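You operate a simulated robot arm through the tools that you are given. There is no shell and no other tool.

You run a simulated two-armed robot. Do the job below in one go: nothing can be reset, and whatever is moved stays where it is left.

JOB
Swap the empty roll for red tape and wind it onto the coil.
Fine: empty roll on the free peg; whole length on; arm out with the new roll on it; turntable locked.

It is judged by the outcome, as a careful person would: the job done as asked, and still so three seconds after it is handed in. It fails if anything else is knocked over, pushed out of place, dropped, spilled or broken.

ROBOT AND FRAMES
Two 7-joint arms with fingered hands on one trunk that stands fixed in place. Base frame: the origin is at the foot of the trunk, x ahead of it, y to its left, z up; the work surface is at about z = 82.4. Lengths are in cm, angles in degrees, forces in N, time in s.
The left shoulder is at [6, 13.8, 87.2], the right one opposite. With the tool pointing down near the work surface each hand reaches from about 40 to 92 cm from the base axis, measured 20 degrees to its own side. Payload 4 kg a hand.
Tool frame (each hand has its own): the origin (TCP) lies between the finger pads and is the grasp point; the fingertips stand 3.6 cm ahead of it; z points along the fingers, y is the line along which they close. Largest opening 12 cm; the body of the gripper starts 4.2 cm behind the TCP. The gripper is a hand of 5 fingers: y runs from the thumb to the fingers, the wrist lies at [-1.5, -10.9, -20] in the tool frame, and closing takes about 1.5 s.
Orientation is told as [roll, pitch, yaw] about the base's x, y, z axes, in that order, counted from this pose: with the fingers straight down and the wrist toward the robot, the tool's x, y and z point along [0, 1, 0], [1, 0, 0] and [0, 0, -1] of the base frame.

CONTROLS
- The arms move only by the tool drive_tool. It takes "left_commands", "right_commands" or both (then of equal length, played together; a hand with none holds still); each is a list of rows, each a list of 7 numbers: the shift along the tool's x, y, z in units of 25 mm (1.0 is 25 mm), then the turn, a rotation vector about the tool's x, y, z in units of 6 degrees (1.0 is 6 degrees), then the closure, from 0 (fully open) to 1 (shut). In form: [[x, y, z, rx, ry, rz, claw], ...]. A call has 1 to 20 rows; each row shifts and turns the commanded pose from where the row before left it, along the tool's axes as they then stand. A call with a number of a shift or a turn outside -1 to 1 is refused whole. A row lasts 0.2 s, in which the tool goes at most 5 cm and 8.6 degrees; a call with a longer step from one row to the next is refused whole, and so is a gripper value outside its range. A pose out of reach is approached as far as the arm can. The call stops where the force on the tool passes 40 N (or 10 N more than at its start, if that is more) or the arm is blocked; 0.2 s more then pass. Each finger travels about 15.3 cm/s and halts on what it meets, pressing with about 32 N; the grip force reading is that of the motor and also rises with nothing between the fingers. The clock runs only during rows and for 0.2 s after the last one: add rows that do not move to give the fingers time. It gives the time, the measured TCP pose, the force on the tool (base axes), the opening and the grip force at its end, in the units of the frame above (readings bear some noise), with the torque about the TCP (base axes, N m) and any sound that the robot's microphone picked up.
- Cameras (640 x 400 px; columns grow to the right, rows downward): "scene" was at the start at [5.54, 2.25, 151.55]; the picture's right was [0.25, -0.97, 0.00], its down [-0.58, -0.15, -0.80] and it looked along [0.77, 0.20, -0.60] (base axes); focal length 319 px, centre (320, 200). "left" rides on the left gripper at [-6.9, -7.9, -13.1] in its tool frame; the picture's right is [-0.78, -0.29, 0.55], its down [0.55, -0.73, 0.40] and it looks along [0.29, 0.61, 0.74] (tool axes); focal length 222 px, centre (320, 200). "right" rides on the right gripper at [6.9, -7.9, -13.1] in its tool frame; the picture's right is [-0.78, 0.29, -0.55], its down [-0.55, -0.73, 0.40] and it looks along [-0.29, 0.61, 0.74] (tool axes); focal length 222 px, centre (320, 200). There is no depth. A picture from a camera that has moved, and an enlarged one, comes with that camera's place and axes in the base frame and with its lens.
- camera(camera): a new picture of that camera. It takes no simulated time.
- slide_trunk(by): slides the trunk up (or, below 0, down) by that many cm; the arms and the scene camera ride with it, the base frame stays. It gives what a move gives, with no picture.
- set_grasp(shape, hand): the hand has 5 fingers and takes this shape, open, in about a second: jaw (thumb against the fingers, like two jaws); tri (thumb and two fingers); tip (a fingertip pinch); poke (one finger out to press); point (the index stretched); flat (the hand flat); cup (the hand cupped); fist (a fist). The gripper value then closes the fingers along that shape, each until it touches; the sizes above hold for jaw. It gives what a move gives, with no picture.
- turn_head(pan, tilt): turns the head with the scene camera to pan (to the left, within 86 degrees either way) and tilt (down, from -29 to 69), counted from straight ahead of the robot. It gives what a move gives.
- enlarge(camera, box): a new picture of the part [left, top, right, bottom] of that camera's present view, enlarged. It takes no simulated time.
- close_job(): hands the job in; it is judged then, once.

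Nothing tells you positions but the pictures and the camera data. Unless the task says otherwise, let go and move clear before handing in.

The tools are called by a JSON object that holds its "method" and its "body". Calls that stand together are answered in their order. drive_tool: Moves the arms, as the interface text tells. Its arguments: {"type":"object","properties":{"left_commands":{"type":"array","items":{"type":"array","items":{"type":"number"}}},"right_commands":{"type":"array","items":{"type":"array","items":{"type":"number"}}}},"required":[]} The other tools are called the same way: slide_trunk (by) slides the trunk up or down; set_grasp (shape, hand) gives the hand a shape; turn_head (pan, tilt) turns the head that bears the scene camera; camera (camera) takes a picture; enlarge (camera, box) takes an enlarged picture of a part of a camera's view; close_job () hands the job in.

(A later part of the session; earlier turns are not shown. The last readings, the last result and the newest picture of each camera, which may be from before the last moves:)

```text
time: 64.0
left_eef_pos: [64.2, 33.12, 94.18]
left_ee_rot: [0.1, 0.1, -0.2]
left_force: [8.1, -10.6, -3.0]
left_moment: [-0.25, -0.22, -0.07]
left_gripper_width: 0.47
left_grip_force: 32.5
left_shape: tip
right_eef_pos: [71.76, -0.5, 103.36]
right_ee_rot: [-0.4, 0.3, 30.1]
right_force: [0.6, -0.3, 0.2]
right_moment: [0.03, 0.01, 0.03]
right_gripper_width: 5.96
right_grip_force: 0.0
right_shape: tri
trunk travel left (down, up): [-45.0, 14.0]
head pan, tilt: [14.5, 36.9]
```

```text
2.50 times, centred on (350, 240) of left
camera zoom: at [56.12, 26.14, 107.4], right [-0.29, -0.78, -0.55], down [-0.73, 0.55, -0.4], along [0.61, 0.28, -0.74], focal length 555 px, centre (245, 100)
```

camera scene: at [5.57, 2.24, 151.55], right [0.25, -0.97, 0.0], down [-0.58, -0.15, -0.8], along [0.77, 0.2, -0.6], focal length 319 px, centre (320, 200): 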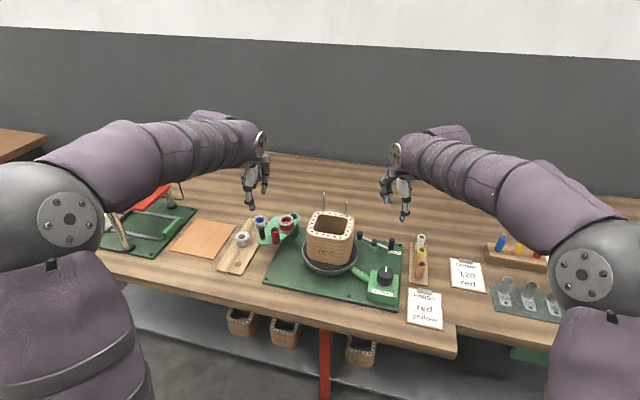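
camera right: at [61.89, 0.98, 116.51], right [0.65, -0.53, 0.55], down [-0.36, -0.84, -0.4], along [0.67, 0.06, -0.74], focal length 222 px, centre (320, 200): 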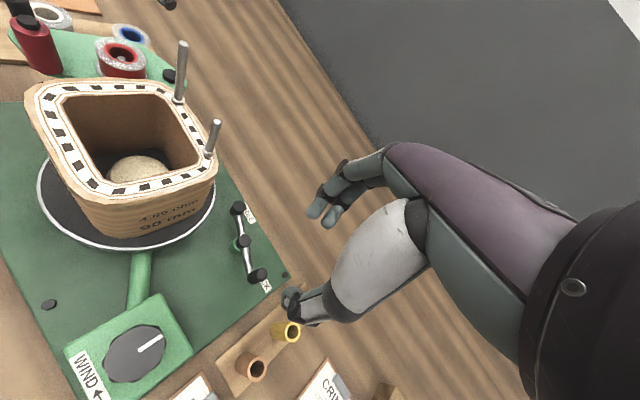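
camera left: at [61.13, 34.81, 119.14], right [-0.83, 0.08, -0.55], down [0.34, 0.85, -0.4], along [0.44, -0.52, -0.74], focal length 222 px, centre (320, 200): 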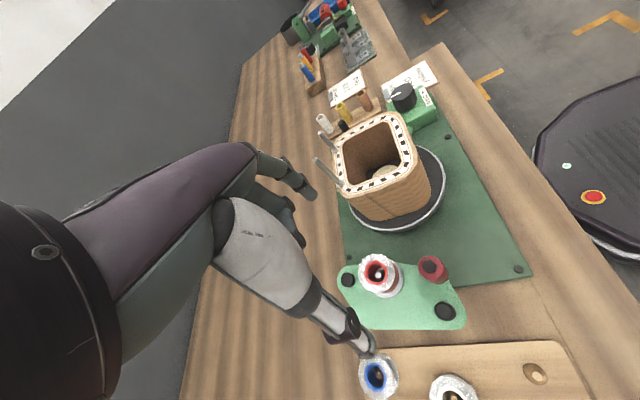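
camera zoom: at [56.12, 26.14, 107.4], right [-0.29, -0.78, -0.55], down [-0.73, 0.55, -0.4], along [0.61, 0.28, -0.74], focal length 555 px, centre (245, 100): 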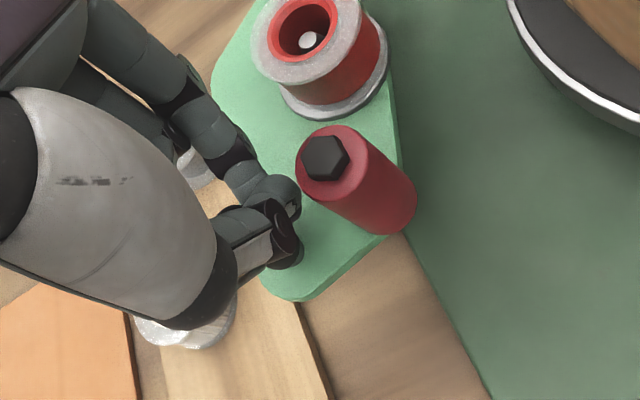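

The pinch slipped off to the right side of the handle (between handle and roller), so the handle isn't held. I'll reopen, raise, and instead push the handle in from its left with the closed fingertips.

{"method": "drive_tool", "body": {"left_commands": [[0, 0, 0, 0, 0, 0, 0.85], [0, 0, 0, 0, 0, 0, 0.7], [0, 0, 0, 0, 0, 0, 0.55], [0, 0, 0, 0, 0, 0, 0.5], [0, 0, 0, 0, 0, 0, 0.5], [0, 0, -0.5, 0, 0, 0, 0.5], [0, 0, -0.7, 0, 0, 0, 0.5], [0, 0, -0.8, 0, 0, 0, 0.5], [0, 0, -0.4, 0, 0, 0, 0.5], [0, 0, 0, 0, 0, 0, 0.5]]}}

{"method": "enlarge", "body": {"camera": "scene", "box": [235, 160, 325, 250]}}

{"method": "enlarge", "body": {"camera": "left", "box": [260, 140, 460, 320]}}

```text
time: 66.2
left_eef_pos: [63.91, 33.41, 100.16]
left_ee_rot: [0.0, 0.0, 0.1]
left_force: [0.7, -0.4, 1.3]
left_moment: [-0.03, 0.0, 0.0]
left_gripper_width: 5.97
left_grip_force: 0.1
left_shape: tip
right_eef_pos: [71.71, -0.49, 103.35]
right_ee_rot: [-0.5, 0.4, 29.9]
right_force: [0.0, -0.1, -0.8]
right_moment: [-0.01, -0.01, -0.02]
right_gripper_width: 6.01
right_grip_force: 0.1
right_shape: tri
trunk travel left (down, up): [-45.0, 14.0]
head pan, tilt: [14.5, 36.9]
```

```text
4.44 times, centred on (280, 205) of scene
camera zoom: at [5.56, 2.25, 151.55], right [0.25, -0.97, 0.0], down [-0.58, -0.15, -0.8], along [0.77, 0.2, -0.6], focal length 1418 px, centre (498, 178)
```

zoom: 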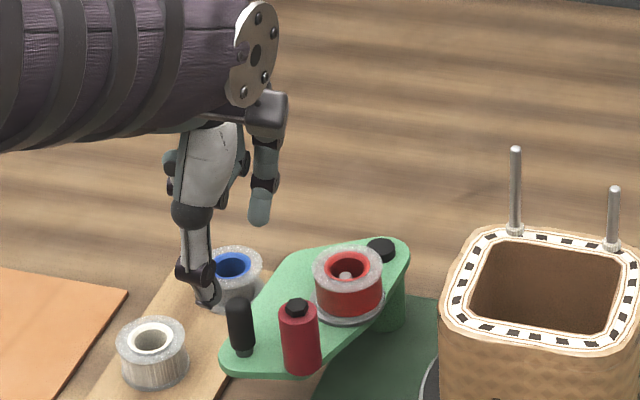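

```text
2.22 times, centred on (360, 230) of left
camera zoom: at [55.94, 26.38, 113.4], right [-0.29, -0.78, -0.55], down [-0.73, 0.55, -0.4], along [0.61, 0.29, -0.74], focal length 494 px, centre (231, 133)
```

zoom: 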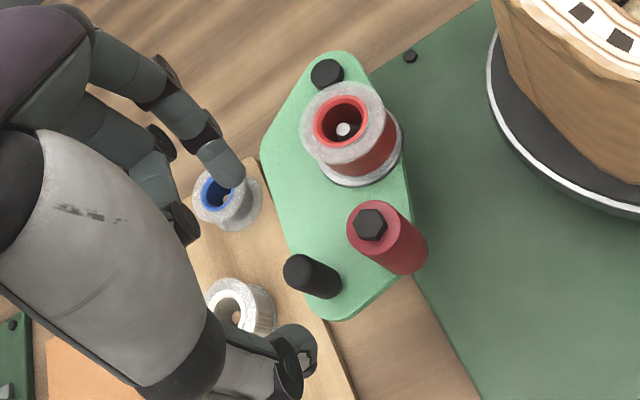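

The arm hasn't moved. I shift to the left of the handle, close the fingertips into a firm post in the air, and lower beside the handle.

{"method": "drive_tool", "body": {"left_commands": [[0.6, 0.06, 0, 0, 0, 0, 0.7], [0.55, 0.06, 0, 0, 0, 0, 1], [0, 0, 0, 0, 0, 0, 1], [0, 0, 0, 0, 0, 0, 1], [0, 0, 0.6, 0, 0, 0, 1], [0, 0, 0.7, 0, 0, 0, 1], [0, 0, 0.7, 0, 0, 0, 1], [0, 0, 0.38, 0, 0, 0, 1], [0, 0, 0, 0, 0, 0, 1]]}}

{"method": "enlarge", "body": {"camera": "scene", "box": [235, 180, 315, 250]}}

{"method": "enlarge", "body": {"camera": "left", "box": [260, 140, 460, 320]}}

```text
time: 68.2
left_eef_pos: [64.39, 36.22, 94.3]
left_ee_rot: [0.0, 0.0, 0.0]
left_force: [-0.7, -0.9, -0.5]
left_moment: [0.0, -0.02, -0.01]
left_gripper_width: 0.0
left_grip_force: 32.0
left_shape: tip
right_eef_pos: [71.73, -0.46, 103.38]
right_ee_rot: [-0.4, 0.3, 30.0]
right_force: [0.7, -0.7, -1.0]
right_moment: [0.04, 0.02, 0.02]
right_gripper_width: 5.99
right_grip_force: 0.1
right_shape: tri
trunk travel left (down, up): [-45.0, 14.0]
head pan, tilt: [14.5, 36.9]
```

```text
5.71 times, centred on (275, 215) of scene
camera zoom: at [5.55, 2.25, 151.55], right [0.25, -0.97, 0.0], down [-0.58, -0.15, -0.8], along [0.77, 0.2, -0.6], focal length 1823 px, centre (577, 114)
```

zoom: 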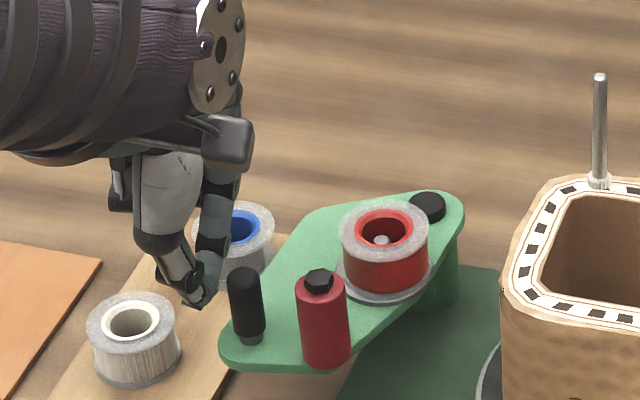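

```text
2.22 times, centred on (360, 230) of left
camera zoom: at [56.34, 29.3, 107.44], right [-0.29, -0.78, -0.55], down [-0.74, 0.55, -0.4], along [0.61, 0.29, -0.74], focal length 494 px, centre (231, 133)
```

zoom: 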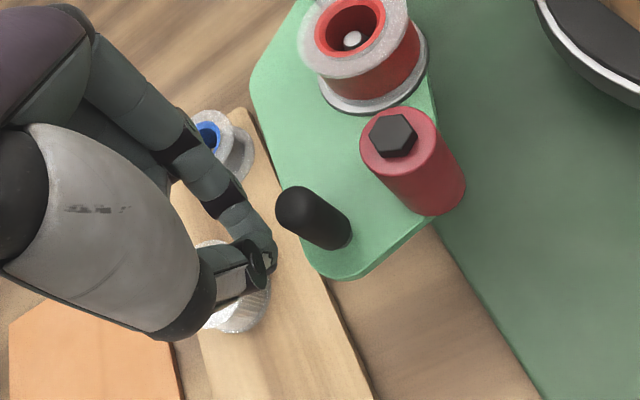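

The closed fingertips stand left of the handle. I lower a touch more and push the handle inwards along its arc, a first 2 cm.

{"method": "drive_tool", "body": {"left_commands": [[0, 0.1, 0.3, 0, 0, 0, 1], [-0.37, 0.1, 0, 0, 0, 0, 1], [-0.29, -0.12, 0, 0, 0, 0, 1], [-0.29, -0.12, 0, 0, 0, 0, 1], [-0.29, -0.12, 0, 0, 0, 0, 1], [0, 0, 0, 0, 0, 0, 1]]}}

{"method": "enlarge", "body": {"camera": "scene", "box": [235, 180, 315, 250]}}

{"method": "enlarge", "body": {"camera": "left", "box": [260, 140, 460, 320]}}

```text
time: 69.6
left_eef_pos: [63.88, 33.21, 93.62]
left_ee_rot: [0.0, -0.1, 0.0]
left_force: [-0.3, 0.5, -0.1]
left_moment: [0.05, 0.01, 0.01]
left_gripper_width: 0.01
left_grip_force: 32.0
left_shape: tip
right_eef_pos: [71.82, -0.47, 103.43]
right_ee_rot: [-0.6, 0.3, 29.9]
right_force: [-1.0, 0.0, -0.3]
right_moment: [0.02, 0.0, 0.03]
right_gripper_width: 5.95
right_grip_force: 0.1
right_shape: tri
trunk travel left (down, up): [-45.0, 14.0]
head pan, tilt: [14.5, 36.9]
```

```text
5.71 times, centred on (275, 215) of scene
camera zoom: at [5.56, 2.26, 151.55], right [0.25, -0.97, 0.0], down [-0.58, -0.15, -0.8], along [0.77, 0.2, -0.6], focal length 1823 px, centre (577, 114)
```

zoom: 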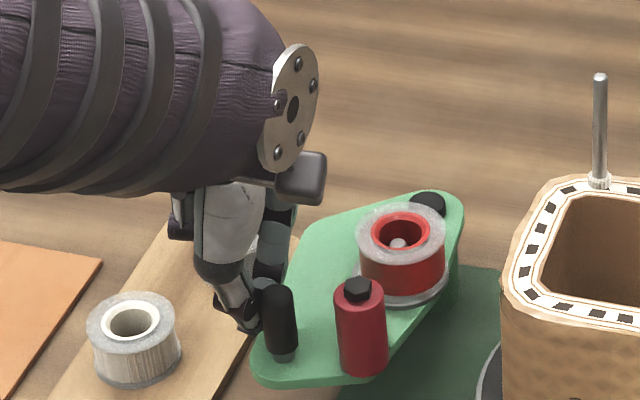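

```text
2.22 times, centred on (360, 230) of left
camera zoom: at [55.92, 26.24, 106.74], right [-0.29, -0.79, -0.55], down [-0.74, 0.55, -0.4], along [0.61, 0.29, -0.74], focal length 494 px, centre (231, 133)
```

zoom: 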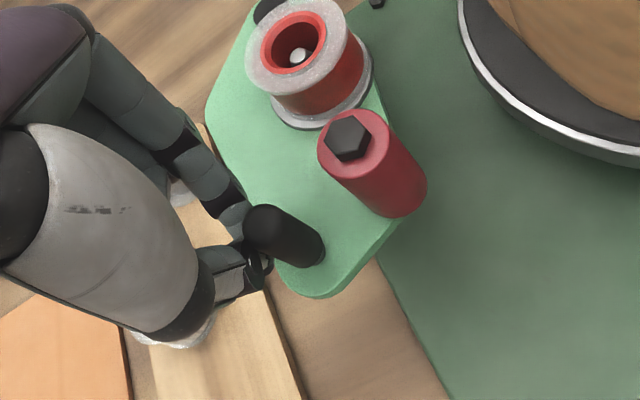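

The arm swings freely. I keep pushing along the arc toward the coil.

{"method": "drive_tool", "body": {"left_commands": [[-0.28, -0.1, 0, 0, 0, 0, 1], [-0.28, -0.08, 0, 0, 0, 0, 1], [-0.28, -0.06, 0, 0, 0, 0, 1], [-0.28, -0.05, 0, 0, 0, 0, 1], [-0.28, -0.04, 0, 0, 0, 0, 1], [0, 0, 0, 0, 0, 0, 1]]}}

{"method": "enlarge", "body": {"camera": "scene", "box": [245, 180, 345, 260]}}

{"method": "enlarge", "body": {"camera": "left", "box": [260, 140, 460, 320]}}

{"method": "enlarge", "body": {"camera": "right", "box": [0, 0, 200, 140]}}

```text
time: 71.0
left_eef_pos: [63.07, 29.57, 93.61]
left_ee_rot: [0.0, 0.1, 0.0]
left_force: [-0.7, -0.7, -0.4]
left_moment: [0.0, 0.02, 0.03]
left_gripper_width: 0.0
left_grip_force: 32.6
left_shape: tip
right_eef_pos: [71.77, -0.42, 103.35]
right_ee_rot: [-0.4, 0.3, 30.0]
right_force: [-0.5, -0.2, 0.3]
right_moment: [0.0, -0.03, 0.01]
right_gripper_width: 5.99
right_grip_force: 0.0
right_shape: tri
trunk travel left (down, up): [-45.0, 14.0]
head pan, tilt: [14.5, 36.9]
```

```text
5.00 times, centred on (295, 220) of scene
camera zoom: at [5.55, 2.25, 151.55], right [0.25, -0.97, 0.0], down [-0.58, -0.15, -0.8], along [0.77, 0.2, -0.6], focal length 1595 px, centre (445, 100)
```

zoom: 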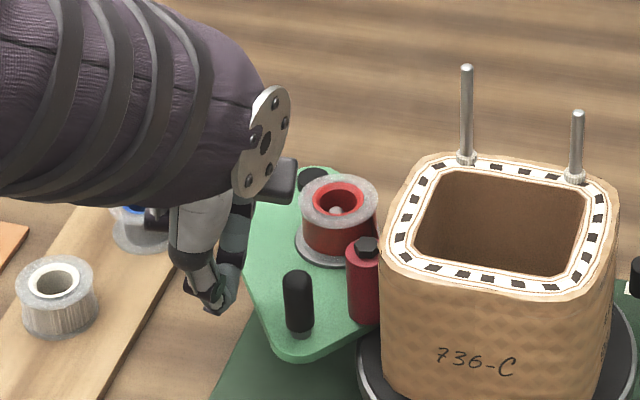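

```text
2.22 times, centred on (360, 230) of left
camera zoom: at [55.13, 22.69, 106.73], right [-0.29, -0.79, -0.55], down [-0.74, 0.55, -0.4], along [0.61, 0.29, -0.74], focal length 494 px, centre (231, 133)
```

zoom: 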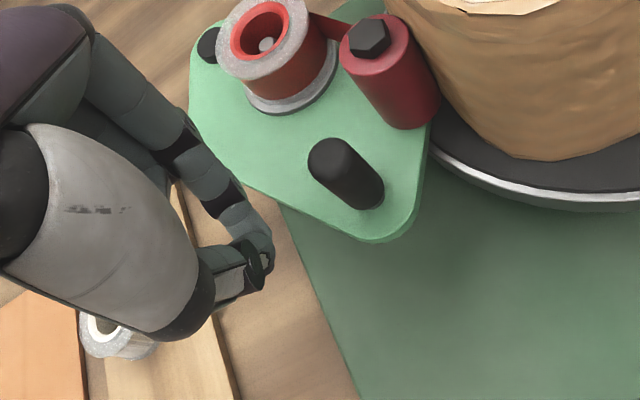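

```text
2.86 times, centred on (100, 70) of right
camera zoom: at [61.54, 1.79, 116.4], right [0.65, -0.53, 0.55], down [-0.36, -0.85, -0.39], along [0.67, 0.05, -0.74], focal length 635 px, centre (949, 571)
```

zoom: 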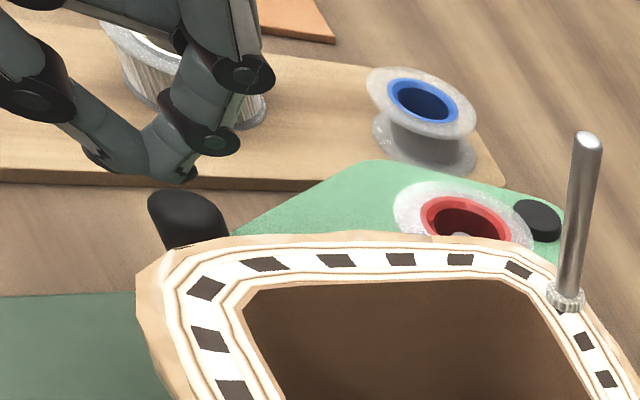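

The arm has snapped in: the roller rests on the coil and a red strand now runs from the roll to it. I retract the left hand up and away, and bring the right hand over the WIND knob.

{"method": "drive_tool", "body": {"left_commands": [[0.3, 0, -0.4, 0, 0, 0, 1], [0.3, 0, -0.8, 0, 0, 0, 1], [0.3, 0, -0.8, 0, 0, 0, 1], [0.3, 0, -0.8, 0, 0, 0, 1], [0.3, 0, -0.8, 0, 0, 0, 1], [0.3, 0, -0.8, 0, 0, 0, 1], [0.3, 0, -0.4, 0, 0, 0, 0.9], [0.3, 0, 0, 0, 0, 0, 0.8], [0.3, 0, 0, 0, 0, 0, 0.7], [0, 0, 0, 0, 0, 0, 0.6], [0, 0, 0, 0, 0, 0, 0.6]], "right_commands": [[0.464, -0.798, 0, 0, 0, 0, 0.45], [0.464, -0.798, 0, 0, 0, 0, 0.45], [0.464, -0.798, 0, 0, 0, 0, 0.45], [0.464, -0.798, 0, 0, 0, 0, 0.45], [0.464, -0.798, 0, 0, 0, 0, 0.45], [0, 0, 0, 0, 0, 1, 0.45], [0, 0, 0, 0, 0, 1, 0.45], [0, 0, 0, 0, 0, 1, 0.45], [0, 0, 0, 0, 0, 1, 0.45], [0, 0, 0, 0, 0, 1, 0.45], [0, 0, 0, 0, 0, 0, 0.45]]}}

{"method": "camera", "body": {"camera": "scene"}}

{"method": "camera", "body": {"camera": "right"}}

{"method": "enlarge", "body": {"camera": "scene", "box": [250, 180, 420, 310]}}

{"method": "enlarge", "body": {"camera": "left", "box": [320, 130, 520, 280]}}

```text
time: 73.4
left_eef_pos: [63.14, 36.45, 105.42]
left_ee_rot: [0.1, -0.1, 0.1]
left_force: [-0.1, -0.5, 0.3]
left_moment: [-0.01, 0.01, -0.03]
left_gripper_width: 4.74
left_grip_force: 0.1
left_shape: tip
right_eef_pos: [60.15, -0.47, 103.43]
right_ee_rot: [-0.7, 0.0, 0.0]
right_force: [-0.6, 0.7, -0.2]
right_moment: [0.0, 0.01, -0.04]
right_gripper_width: 6.58
right_grip_force: 0.0
right_shape: tri
trunk travel left (down, up): [-45.0, 14.0]
head pan, tilt: [14.5, 36.9]
```

```text
taken
camera scene: at [5.55, 2.24, 151.55], right [0.25, -0.97, 0.0], down [-0.58, -0.15, -0.8], along [0.77, 0.2, -0.6], focal length 319 px, centre (320, 200)
```

scene: 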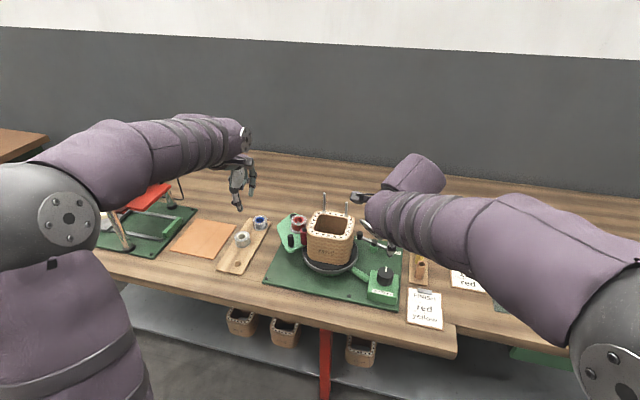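

```text
taken
camera right: at [52.37, 6.64, 116.34], right [0.29, -0.78, 0.55], down [-0.74, -0.55, -0.39], along [0.61, -0.29, -0.73], focal length 222 px, centre (320, 200)
```

right: 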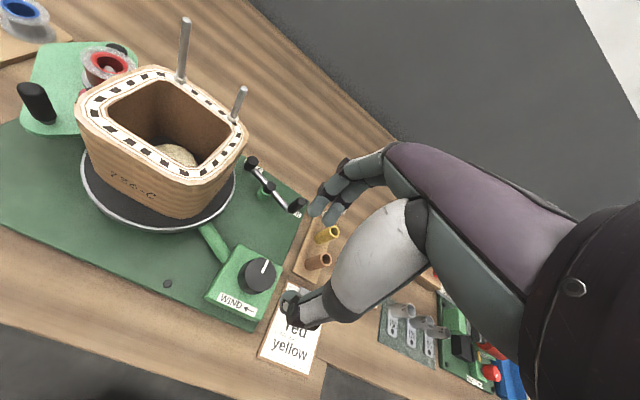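

```text
3.08 times, centred on (335, 245) of scene
camera zoom: at [5.55, 2.24, 151.55], right [0.25, -0.97, 0.0], down [-0.58, -0.15, -0.8], along [0.77, 0.2, -0.6], focal length 981 px, centre (274, 62)
```

zoom: 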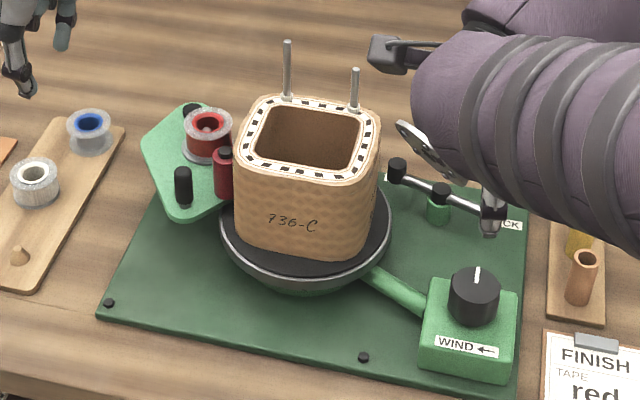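

```text
2.67 times, centred on (420, 205) of left
camera zoom: at [55.08, 29.5, 118.68], right [-0.29, -0.78, -0.55], down [-0.73, 0.55, -0.4], along [0.61, 0.29, -0.74], focal length 592 px, centre (53, 187)
```

zoom: 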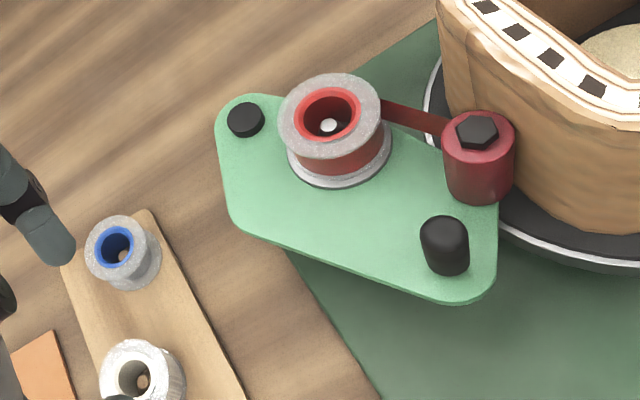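

The arm is in and the tape is threaded from the red roll round the roller. Next I fix the knob's exact position.

{"method": "enlarge", "body": {"camera": "right", "box": [200, 235, 300, 325]}}

{"method": "enlarge", "body": {"camera": "scene", "box": [360, 258, 410, 300]}}

```text
4.44 times, centred on (250, 280) of right
camera zoom: at [52.37, 6.64, 116.34], right [0.29, -0.78, 0.55], down [-0.74, -0.55, -0.39], along [0.61, -0.29, -0.73], focal length 987 px, centre (631, -156)
```

zoom: 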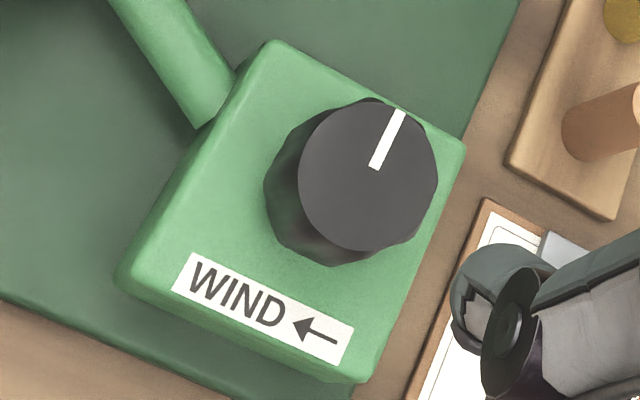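

```text
9.52 times, centred on (385, 279) of scene
camera zoom: at [5.55, 2.24, 151.55], right [0.25, -0.97, 0.0], down [-0.58, -0.15, -0.8], along [0.77, 0.2, -0.6], focal length 3038 px, centre (-299, -552)
```

zoom: 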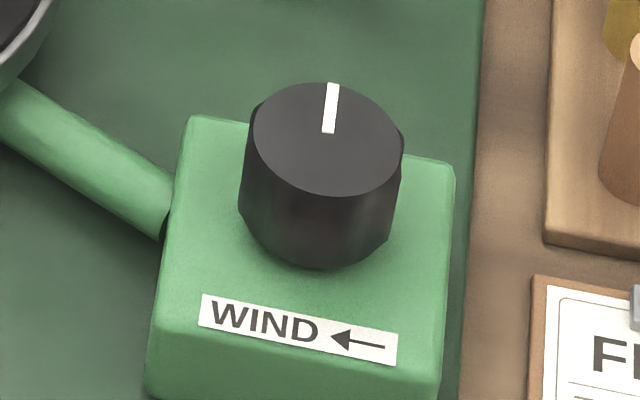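

Knob at about (59.9, -0.35), its top near z 90.2. I align the right hand and descend around it, checking partway.

{"method": "drive_tool", "body": {"right_commands": [[0.13, -0.1, 0.5, 0, 0.117, 0, 0.45], [0, 0, 0.8, 0, 0, 0, 0.45], [0, 0, 0.8, 0, 0, 0, 0.45], [0, 0, 0.8, 0, 0, 0, 0.45], [0, 0, 0.5, 0, 0, 0, 0.45], [0, 0, 0, 0, 0, 0, 0.45]]}}

{"method": "enlarge", "body": {"camera": "right", "box": [200, 150, 400, 325]}}

{"method": "enlarge", "body": {"camera": "scene", "box": [340, 200, 450, 310]}}

```text
time: 74.8
left_eef_pos: [63.12, 36.45, 105.45]
left_ee_rot: [0.0, 0.0, 0.0]
left_force: [0.3, -0.4, -0.3]
left_moment: [0.02, -0.01, 0.0]
left_gripper_width: 4.78
left_grip_force: 0.0
left_shape: tip
right_eef_pos: [59.91, -0.07, 94.88]
right_ee_rot: [0.2, 0.0, 0.1]
right_force: [-0.5, 0.5, 0.6]
right_moment: [-0.02, -0.01, -0.01]
right_gripper_width: 6.6
right_grip_force: 0.1
right_shape: tri
trunk travel left (down, up): [-45.0, 14.0]
head pan, tilt: [14.5, 36.9]
```

```text
2.29 times, centred on (300, 238) of right
camera zoom: at [52.04, 6.83, 107.89], right [0.29, -0.79, 0.54], down [-0.73, -0.55, -0.4], along [0.61, -0.28, -0.74], focal length 508 px, centre (366, 114)
```

zoom: 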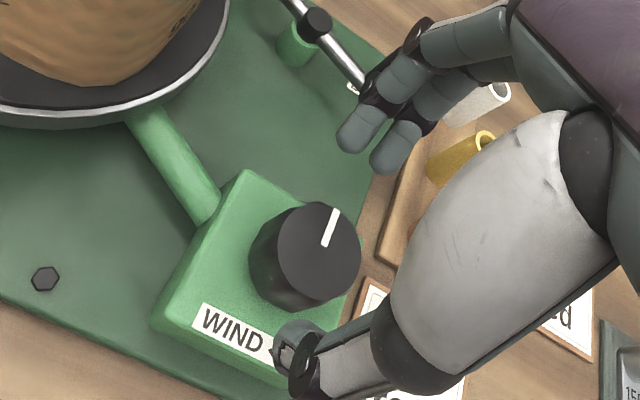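

```text
3.64 times, centred on (395, 255) of scene
camera zoom: at [5.54, 2.25, 151.55], right [0.25, -0.97, 0.0], down [-0.58, -0.15, -0.8], along [0.77, 0.2, -0.6], focal length 1160 px, centre (47, 0)
```

zoom: 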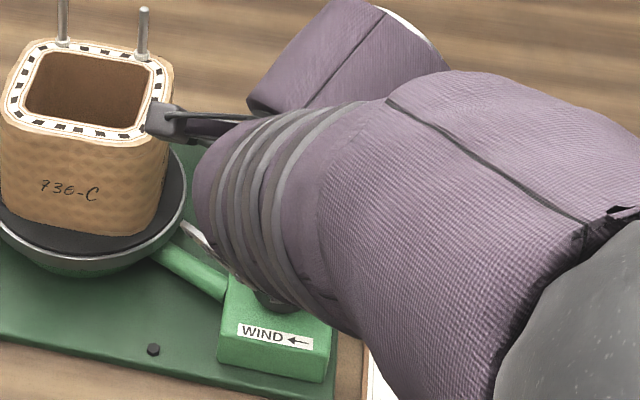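

Knob is centred between the pads. I lower the last 3 cm and close on it.

{"method": "drive_tool", "body": {"right_commands": [[0, 0, 0.5, 0, 0, 0, 0.45], [0, 0, 0.5, 0, 0, 0, 0.45], [0, -0.03, 0.25, 0, 0, 0, 0.45], [0, 0, 0, 0, 0, 0, 0.55], [0, 0, 0, 0, 0, 0, 0.62], [0, 0, 0, 0, 0, 0, 0.7], [0, 0, 0, 0, 0, 0, 0.8], [0, 0, 0, 0, 0, 0, 0.9], [0, 0, 0, 0, 0, 0, 1], [0, 0, 0, 0, 0, 0, 1]]}}

{"method": "enlarge", "body": {"camera": "right", "box": [200, 150, 400, 325]}}

{"method": "camera", "body": {"camera": "left"}}

```text
time: 77.0
left_eef_pos: [63.14, 36.5, 105.43]
left_ee_rot: [0.1, 0.0, 0.0]
left_force: [0.0, 1.2, -0.1]
left_moment: [0.02, 0.05, 0.01]
left_gripper_width: 4.76
left_grip_force: 0.1
left_shape: tip
right_eef_pos: [59.75, -0.15, 91.74]
right_ee_rot: [0.2, 0.0, 0.1]
right_force: [-0.4, 3.1, -2.1]
right_moment: [0.0, -0.01, 0.04]
right_gripper_width: 3.2
right_grip_force: 31.8
right_shape: tri
trunk travel left (down, up): [-45.0, 14.0]
head pan, tilt: [14.5, 36.9]
```

```text
2.29 times, centred on (300, 238) of right
camera zoom: at [51.99, 6.83, 104.76], right [0.29, -0.79, 0.54], down [-0.73, -0.55, -0.4], along [0.61, -0.28, -0.74], focal length 508 px, centre (366, 114)
```

zoom: 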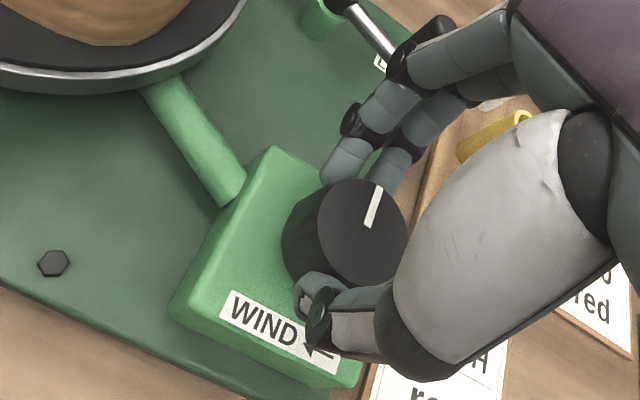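

```text
taken
camera left: at [55.09, 29.52, 118.67], right [-0.29, -0.78, -0.55], down [-0.73, 0.55, -0.4], along [0.61, 0.29, -0.74], focal length 222 px, centre (320, 200)
```

left: 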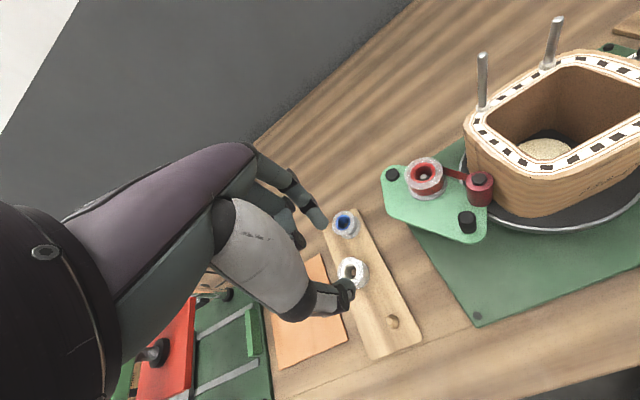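

The knob is gripped with little side force. I try turning it 24° to the left (counter-clockwise) and see whether the coil moves.

{"method": "drive_tool", "body": {"right_commands": [[0, 0, 0, 0, 0, -1, 1], [0, 0, 0, 0, 0, -1, 1], [0, 0, 0, 0, 0, -1, 1], [0, 0, 0, 0, 0, -1, 1], [0, 0, 0, 0, 0, 0, 1]]}}

{"method": "enlarge", "body": {"camera": "right", "box": [200, 150, 400, 325]}}

{"method": "camera", "body": {"camera": "left"}}

```text
time: 78.2
left_eef_pos: [63.13, 36.36, 105.53]
left_ee_rot: [0.1, 0.0, -0.1]
left_force: [-0.1, 0.1, 0.7]
left_moment: [-0.01, 0.01, 0.03]
left_gripper_width: 4.77
left_grip_force: 0.0
left_shape: tip
right_eef_pos: [59.83, -0.27, 91.65]
right_ee_rot: [0.1, 0.0, 23.9]
right_force: [-1.7, -7.7, -0.5]
right_moment: [-0.25, 0.05, -0.15]
right_gripper_width: 3.1
right_grip_force: 31.9
right_shape: tri
trunk travel left (down, up): [-45.0, 14.0]
head pan, tilt: [14.5, 36.9]
```

```text
2.29 times, centred on (300, 238) of right
camera zoom: at [49.9, 2.88, 104.75], right [0.59, -0.6, 0.55], down [-0.45, -0.8, -0.4], along [0.68, -0.01, -0.74], focal length 508 px, centre (366, 114)
```

zoom: 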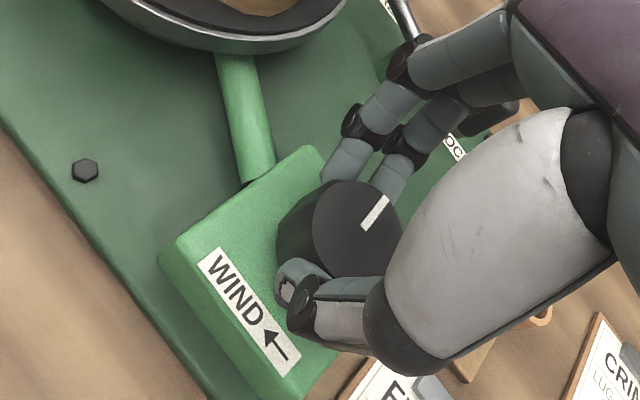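

```text
taken
camera left: at [55.09, 29.42, 118.7], right [-0.29, -0.78, -0.55], down [-0.73, 0.55, -0.4], along [0.61, 0.29, -0.74], focal length 222 px, centre (320, 200)
```

left: 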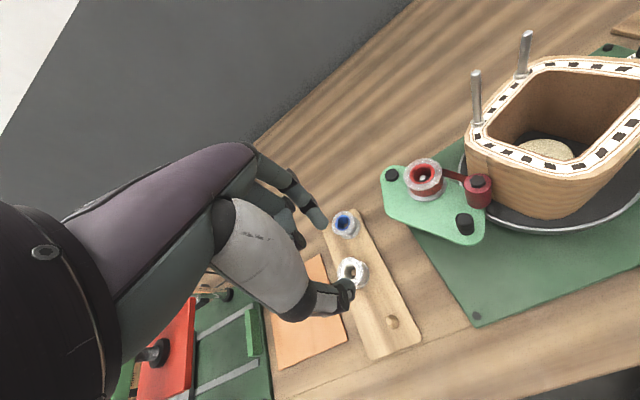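

The coil has turned a little. I hold still for a moment to see whether it keeps turning by itself (motor) or only follows the knob.

{"method": "drive_tool", "body": {"right_commands": [[0, 0, 0, 0, 0, 0, 1], [0, 0, 0, 0, 0, 0, 1], [0, 0, 0, 0, 0, 0, 1]]}}

{"method": "enlarge", "body": {"camera": "right", "box": [200, 150, 400, 325]}}

{"method": "enlarge", "body": {"camera": "left", "box": [370, 10, 640, 250]}}

```text
time: 79.0
left_eef_pos: [62.99, 36.35, 105.51]
left_ee_rot: [0.0, -0.1, 0.0]
left_force: [-0.2, 0.7, 0.0]
left_moment: [-0.02, 0.0, -0.03]
left_gripper_width: 4.77
left_grip_force: 0.0
left_shape: tip
right_eef_pos: [59.79, -0.22, 91.69]
right_ee_rot: [0.2, 0.0, 23.9]
right_force: [-1.5, -8.9, -1.2]
right_moment: [-0.27, 0.05, -0.18]
right_gripper_width: 3.1
right_grip_force: 31.9
right_shape: tri
trunk travel left (down, up): [-45.0, 14.0]
head pan, tilt: [14.5, 36.9]
```

```text
2.29 times, centred on (300, 238) of right
camera zoom: at [49.89, 2.91, 104.75], right [0.59, -0.6, 0.54], down [-0.45, -0.8, -0.4], along [0.68, -0.01, -0.74], focal length 508 px, centre (366, 114)
```

zoom: 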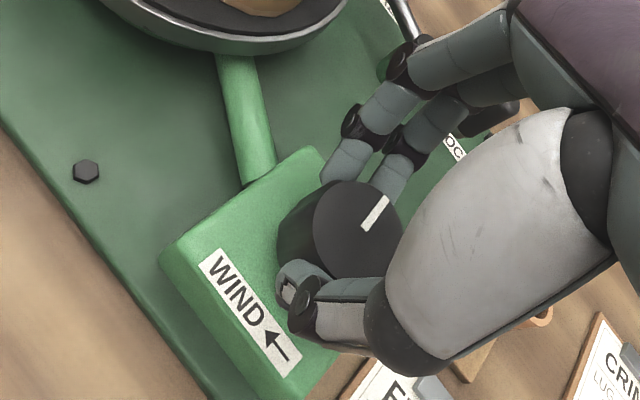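

```text
1.67 times, centred on (505, 130) of left
camera zoom: at [55.08, 29.42, 118.7], right [-0.29, -0.78, -0.55], down [-0.73, 0.55, -0.4], along [0.61, 0.29, -0.74], focal length 370 px, centre (12, 317)
```

zoom: 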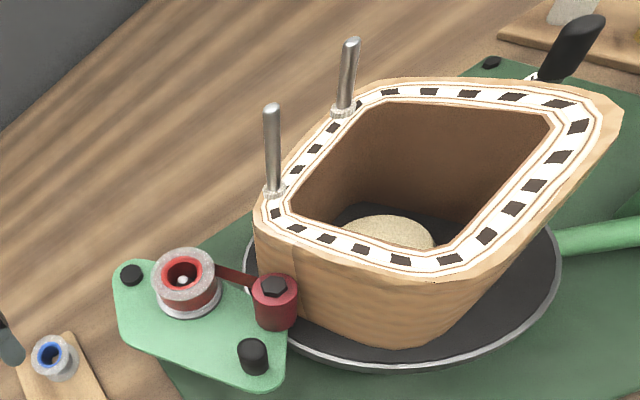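

The coil only moves with the knob (direct drive), and my fingers slipped partly: the knob turned about 8° for 24° of hand. I continue another 36° to gauge the slip.

{"method": "drive_tool", "body": {"right_commands": [[0.04, 0, 0, 0, 0, -0.7, 1], [0.04, 0, 0, 0, 0, -0.7, 1], [0, 0, 0, 0, 0, -0.7, 1], [0, 0, 0, 0, 0, -0.7, 1], [0, 0, 0, 0, 0, -0.7, 1], [0, 0, 0, 0, 0, -0.7, 1], [0, 0, 0, 0, 0, -0.7, 1], [0, 0, 0, 0, 0, -0.7, 1], [0, 0, 0, 0, 0, 0, 1]]}}

{"method": "enlarge", "body": {"camera": "right", "box": [200, 150, 400, 325]}}

{"method": "enlarge", "body": {"camera": "left", "box": [370, 10, 640, 250]}}

```text
time: 81.0
left_eef_pos: [63.21, 36.46, 105.62]
left_ee_rot: [0.2, 0.1, 0.0]
left_force: [-0.3, 0.1, 0.4]
left_moment: [-0.03, 0.01, -0.02]
left_gripper_width: 4.75
left_grip_force: 0.1
left_shape: tip
right_eef_pos: [59.77, 0.05, 91.63]
right_ee_rot: [0.1, 0.0, 57.6]
right_force: [-0.9, -12.8, 1.2]
right_moment: [-0.46, 0.12, -0.12]
right_gripper_width: 3.01
right_grip_force: 32.5
right_shape: tri
trunk travel left (down, up): [-45.0, 14.0]
head pan, tilt: [14.5, 36.9]
```

```text
2.29 times, centred on (300, 238) of right
camera zoom: at [49.76, -3.04, 104.73], right [0.82, -0.18, 0.55], down [0.07, -0.91, -0.4], along [0.57, 0.37, -0.74], focal length 508 px, centre (366, 114)
```

zoom: 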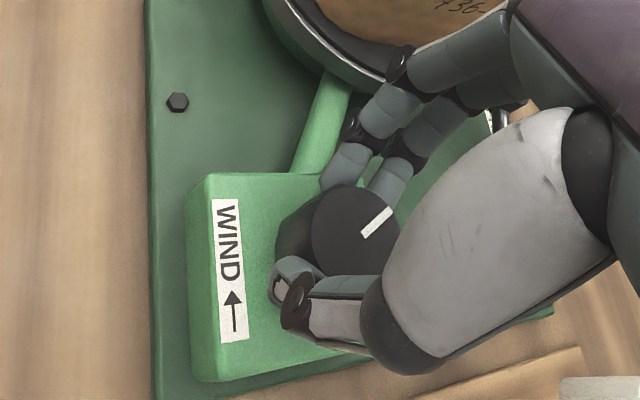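

```text
1.67 times, centred on (505, 130) of left
camera zoom: at [55.08, 29.39, 118.71], right [-0.29, -0.78, -0.55], down [-0.73, 0.55, -0.4], along [0.61, 0.29, -0.74], focal length 370 px, centre (12, 317)
```

zoom: 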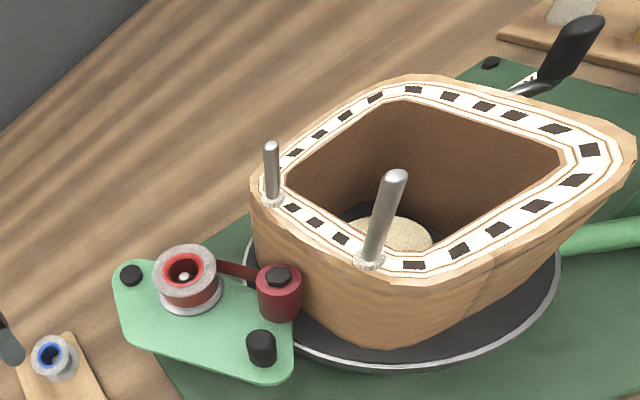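

The knob drives the coil at about 3:1 — the coil has turned roughly 93° counter-clockwise so far. I check the tape at the coil, the roll and roller in close-up.

{"method": "enlarge", "body": {"camera": "left", "box": [420, 140, 560, 240]}}

{"method": "enlarge", "body": {"camera": "scene", "box": [260, 190, 360, 280]}}

```text
4.00 times, centred on (490, 190) of left
camera zoom: at [55.08, 29.39, 118.71], right [-0.29, -0.78, -0.55], down [-0.73, 0.55, -0.4], along [0.61, 0.29, -0.74], focal length 888 px, centre (-360, 240)
```

zoom: 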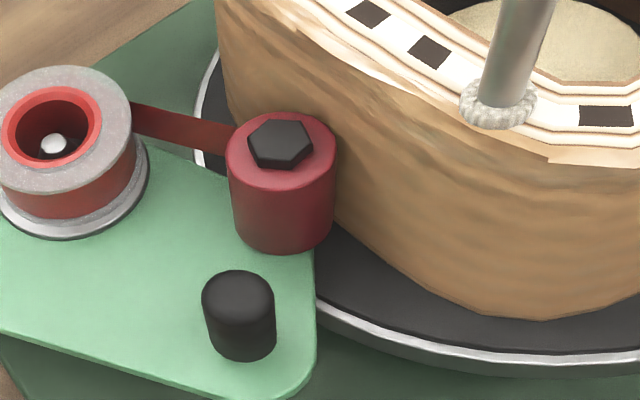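

```text
4.44 times, centred on (310, 235) of scene
camera zoom: at [5.54, 2.11, 151.56], right [0.25, -0.97, 0.0], down [-0.58, -0.15, -0.8], along [0.77, 0.2, -0.6], focal length 1418 px, centre (364, 44)
```

zoom: 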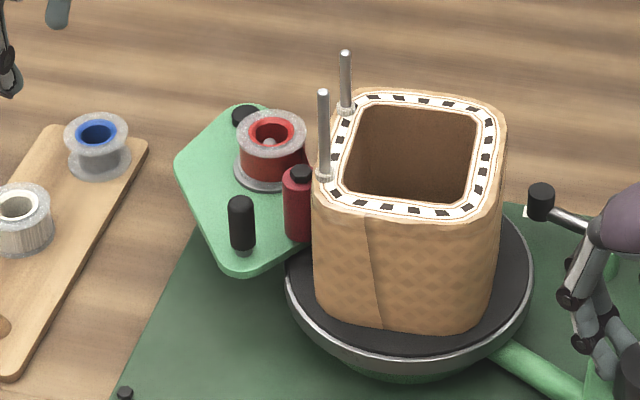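

Rotation direction is right: the coil surface draws tape from the roll past the roller. I release the knob, swing the hand back to yaw -40, and regrip for a long stroke.

{"method": "drive_tool", "body": {"right_commands": [[0, 0, 0, 0, 0, 0, 0.8], [0, 0, 0, 0, 0, 0, 0.6], [0, 0, 0, 0, 0, 0, 0.5], [0, 0, 0, 0, 0, 0, 0.5], [0, 0, 0, 0, 0, 1, 0.5], [0, 0, 0, 0, 0, 1, 0.5], [0, 0, 0, 0, 0, 1, 0.5], [0, 0, 0, 0, 0, 1, 0.5], [0, 0, 0, 0, 0, 1, 0.5], [0, 0, 0, 0, 0, 1, 0.5], [0, 0, 0, 0, 0, 1, 0.5], [0, 0, 0, 0, 0, 1, 0.5], [0, 0, 0, 0, 0, 1, 0.5], [0, 0, 0, 0, 0, 1, 0.5], [0, 0, 0, 0, 0, 1, 0.5], [0, 0, 0, 0, 0, 1, 0.5], [0, 0, 0, 0, 0, 1, 0.5], [0, 0, 0, 0, 0, 1, 0.5], [0, 0, 0, 0, 0, 1, 0.5], [0, 0, 0, 0, 0, 0, 0.5]]}}

{"method": "enlarge", "body": {"camera": "right", "box": [200, 150, 400, 325]}}

{"method": "enlarge", "body": {"camera": "left", "box": [370, 10, 640, 250]}}

{"method": "camera", "body": {"camera": "scene"}}

```text
time: 85.2
left_eef_pos: [63.05, 36.38, 105.37]
left_ee_rot: [0.0, -0.1, -0.1]
left_force: [-0.3, -0.4, -0.1]
left_moment: [0.01, 0.02, 0.0]
left_gripper_width: 4.76
left_grip_force: 0.1
left_shape: tip
right_eef_pos: [59.62, 0.15, 91.82]
right_ee_rot: [0.1, 0.1, -32.4]
right_force: [-0.8, -0.5, -0.5]
right_moment: [0.01, -0.03, 0.0]
right_gripper_width: 5.96
right_grip_force: 0.0
right_shape: tri
trunk travel left (down, up): [-45.0, 14.0]
head pan, tilt: [14.5, 36.9]
```

```text
2.29 times, centred on (300, 238) of right
camera zoom: at [56.91, 10.2, 104.81], right [-0.18, -0.82, 0.55], down [-0.92, -0.07, -0.4], along [0.36, -0.57, -0.74], focal length 508 px, centre (366, 114)
```

zoom: 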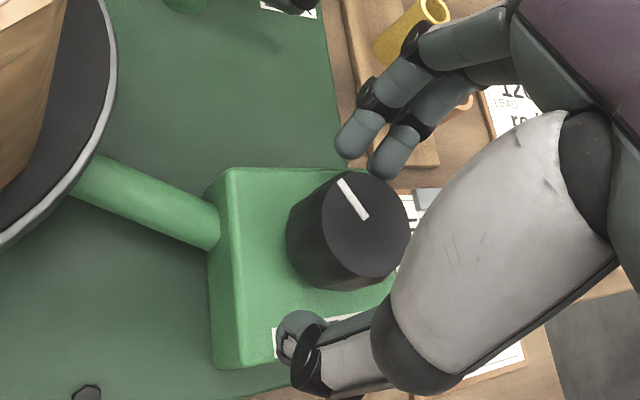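

```text
1.67 times, centred on (505, 130) of left
camera zoom: at [55.08, 29.5, 118.68], right [-0.29, -0.78, -0.55], down [-0.73, 0.55, -0.4], along [0.61, 0.29, -0.74], focal length 370 px, centre (12, 317)
```

zoom: 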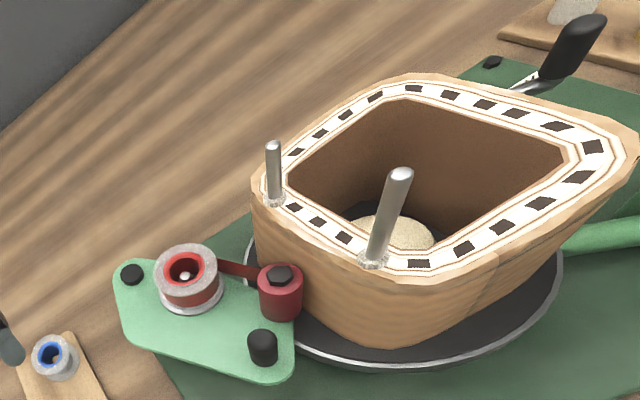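

```text
taken
camera scene: at [5.54, 2.25, 151.55], right [0.25, -0.97, 0.0], down [-0.58, -0.15, -0.8], along [0.77, 0.2, -0.6], focal length 319 px, centre (320, 200)
```

scene: 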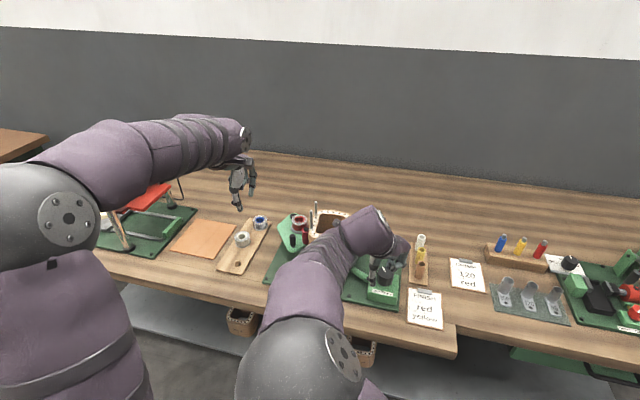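

Knob stayed put while I swung back. I regrip and make a 90° stroke.

{"method": "drive_tool", "body": {"right_commands": [[0, 0.07, 0, 0, 0, 0, 0.62], [0, 0, 0, 0, 0, 0, 0.72], [0, 0, 0, 0, 0, 0, 0.85], [0, 0, 0, 0, 0, 0, 1], [0, 0, 0, 0, 0, 0, 1], [0, -0.01, 0, 0, 0, -1, 1], [0, -0.01, 0, 0, 0, -1, 1], [0, -0.01, 0, 0, 0, -1, 1], [0, -0.01, 0, 0, 0, -1, 1], [0, -0.01, 0, 0, 0, -1, 1], [0, -0.01, 0, 0, 0, -1, 1], [0, -0.01, 0, 0, 0, -1, 1], [0, -0.01, 0, 0, 0, -1, 1], [0, -0.01, 0, 0, 0, -1, 1], [0, -0.01, 0, 0, 0, -1, 1], [0, -0.01, 0, 0, 0, -1, 1], [0, -0.01, 0, 0, 0, -1, 1], [0, -0.01, 0, 0, 0, -1, 1], [0, -0.01, 0, 0, 0, -1, 1], [0, -0.01, 0, 0, 0, -1, 1]]}}

{"method": "enlarge", "body": {"camera": "right", "box": [200, 150, 400, 325]}}

{"method": "enlarge", "body": {"camera": "left", "box": [370, 10, 640, 250]}}

```text
time: 89.4
left_eef_pos: [63.14, 36.49, 105.65]
left_ee_rot: [0.0, 0.0, 0.0]
left_force: [0.0, 0.2, -0.9]
left_moment: [-0.04, 0.0, 0.01]
left_gripper_width: 4.76
left_grip_force: 0.1
left_shape: tip
right_eef_pos: [59.61, 0.01, 91.8]
right_ee_rot: [0.1, 0.0, 57.8]
right_force: [-2.5, -2.8, -1.2]
right_moment: [-0.11, 0.03, -0.05]
right_gripper_width: 2.84
right_grip_force: 31.9
right_shape: tri
trunk travel left (down, up): [-45.0, 14.0]
head pan, tilt: [14.5, 36.9]
```

```text
2.29 times, centred on (300, 238) of right
camera zoom: at [49.64, -3.08, 104.78], right [0.82, -0.17, 0.55], down [0.07, -0.91, -0.4], along [0.57, 0.37, -0.74], focal length 508 px, centre (366, 114)
```

zoom: 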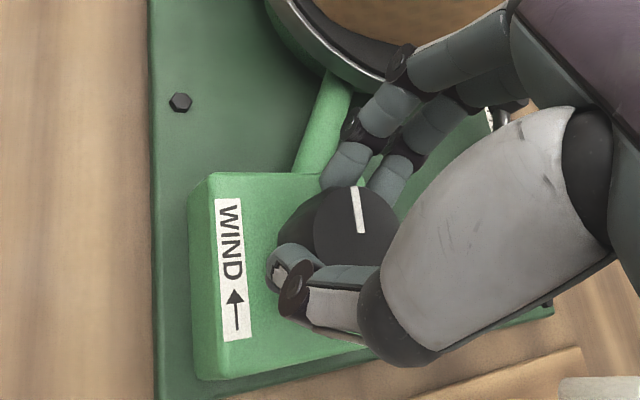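

```text
1.67 times, centred on (505, 130) of left
camera zoom: at [55.07, 29.48, 118.7], right [-0.29, -0.78, -0.55], down [-0.73, 0.55, -0.4], along [0.61, 0.29, -0.74], focal length 370 px, centre (12, 317)
```

zoom: 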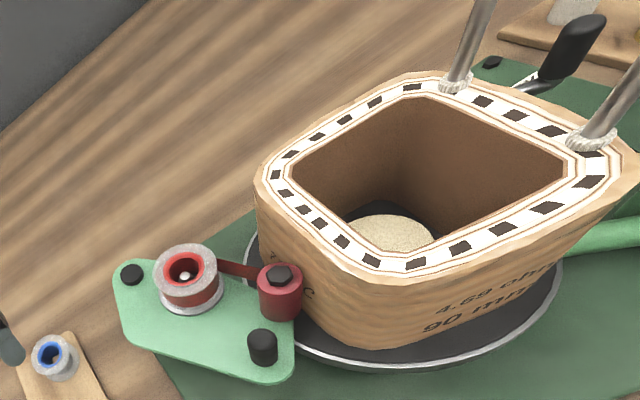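

Coil has now turned about 258° in total. I check closely whether red tape is visible on the coil.

{"method": "enlarge", "body": {"camera": "left", "box": [470, 110, 640, 230]}}

{"method": "enlarge", "body": {"camera": "left", "box": [420, 150, 500, 215]}}

{"method": "enlarge", "body": {"camera": "scene", "box": [265, 190, 375, 280]}}

```text
3.33 times, centred on (555, 170) of left
camera zoom: at [55.07, 29.48, 118.7], right [-0.29, -0.78, -0.55], down [-0.73, 0.55, -0.4], along [0.61, 0.29, -0.74], focal length 740 px, centre (-463, 300)
```

zoom: 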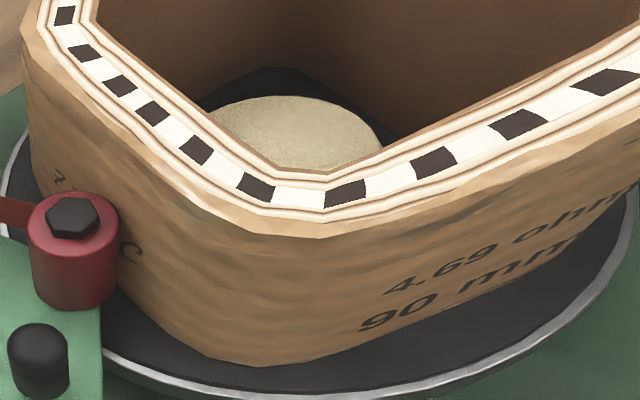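

```text
6.15 times, centred on (460, 182) of left
camera zoom: at [55.07, 29.48, 118.7], right [-0.29, -0.78, -0.55], down [-0.73, 0.55, -0.4], along [0.61, 0.29, -0.74], focal length 1367 px, centre (-542, 308)
```

zoom: 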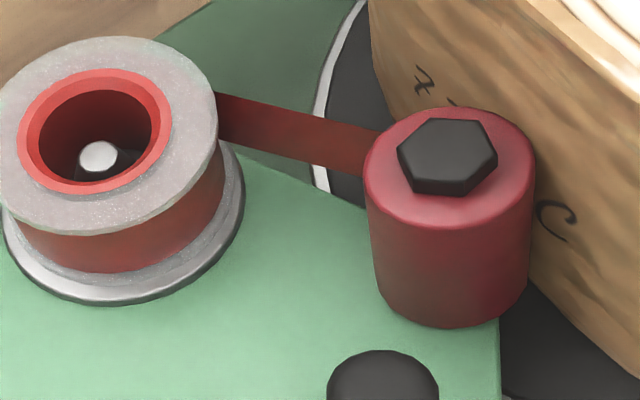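

```text
4.44 times, centred on (320, 235) of scene
camera zoom: at [5.53, 2.21, 151.56], right [0.25, -0.97, 0.0], down [-0.58, -0.15, -0.8], along [0.77, 0.2, -0.6], focal length 1418 px, centre (320, 44)
```

zoom: 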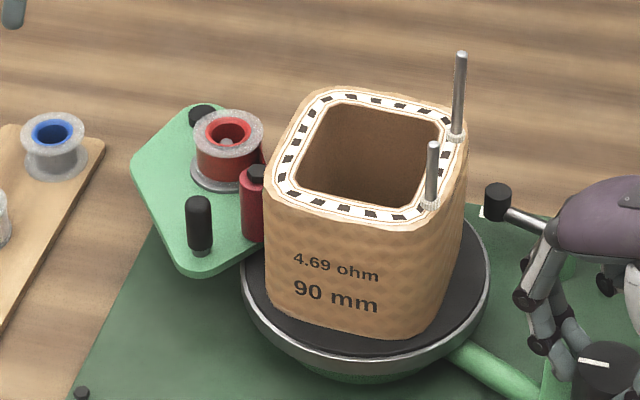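

Still no red band visible on the coil after about 0.7 turn, so I keep winding and watch. I extend this stroke further.

{"method": "drive_tool", "body": {"right_commands": [[0, -0.01, 0, 0, 0, -1, 1], [0, -0.01, 0, 0, 0, -1, 1], [0, -0.01, 0, 0, 0, -1, 1], [0, -0.01, 0, 0, 0, -1, 1], [0, -0.01, 0, 0, 0, -1, 1], [0, 0, 0, 0, 0, 0, 1]]}}

{"method": "enlarge", "body": {"camera": "left", "box": [370, 10, 640, 250]}}

{"method": "enlarge", "body": {"camera": "right", "box": [200, 150, 400, 325]}}

```text
time: 90.8
left_eef_pos: [63.13, 36.45, 105.46]
left_ee_rot: [-0.1, -0.1, 0.0]
left_force: [-1.0, -0.5, 0.4]
left_moment: [0.0, 0.0, 0.02]
left_gripper_width: 4.76
left_grip_force: 0.0
left_shape: tip
right_eef_pos: [59.52, -0.05, 91.79]
right_ee_rot: [0.0, -0.3, 87.7]
right_force: [-2.7, -0.3, -2.4]
right_moment: [-0.02, 0.02, -0.1]
right_gripper_width: 2.72
right_grip_force: 32.1
right_shape: tri
trunk travel left (down, up): [-45.0, 14.0]
head pan, tilt: [14.5, 36.9]
```

```text
1.67 times, centred on (505, 130) of left
camera zoom: at [55.07, 29.5, 118.69], right [-0.29, -0.78, -0.55], down [-0.73, 0.55, -0.4], along [0.61, 0.29, -0.74], focal length 370 px, centre (12, 317)
```

zoom: 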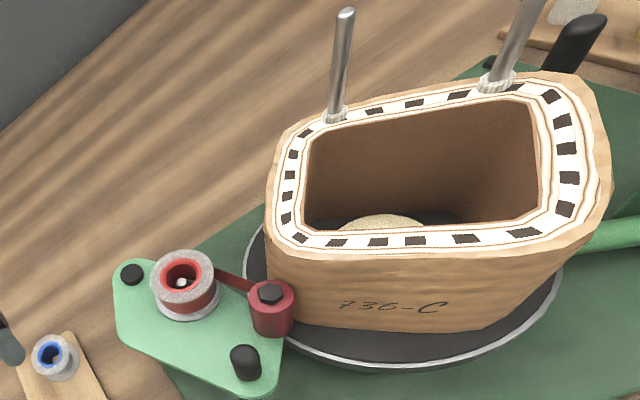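

```text
2.29 times, centred on (300, 238) of right
camera zoom: at [52.4, -7.76, 104.73], right [0.8, 0.26, 0.55], down [0.52, -0.75, -0.4], along [0.31, 0.6, -0.74], focal length 508 px, centre (366, 114)
```

zoom: 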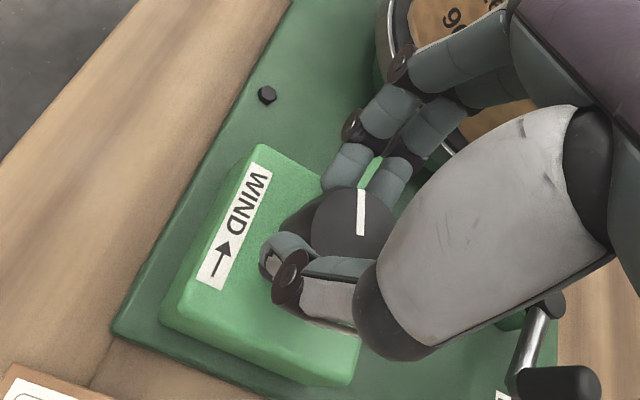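

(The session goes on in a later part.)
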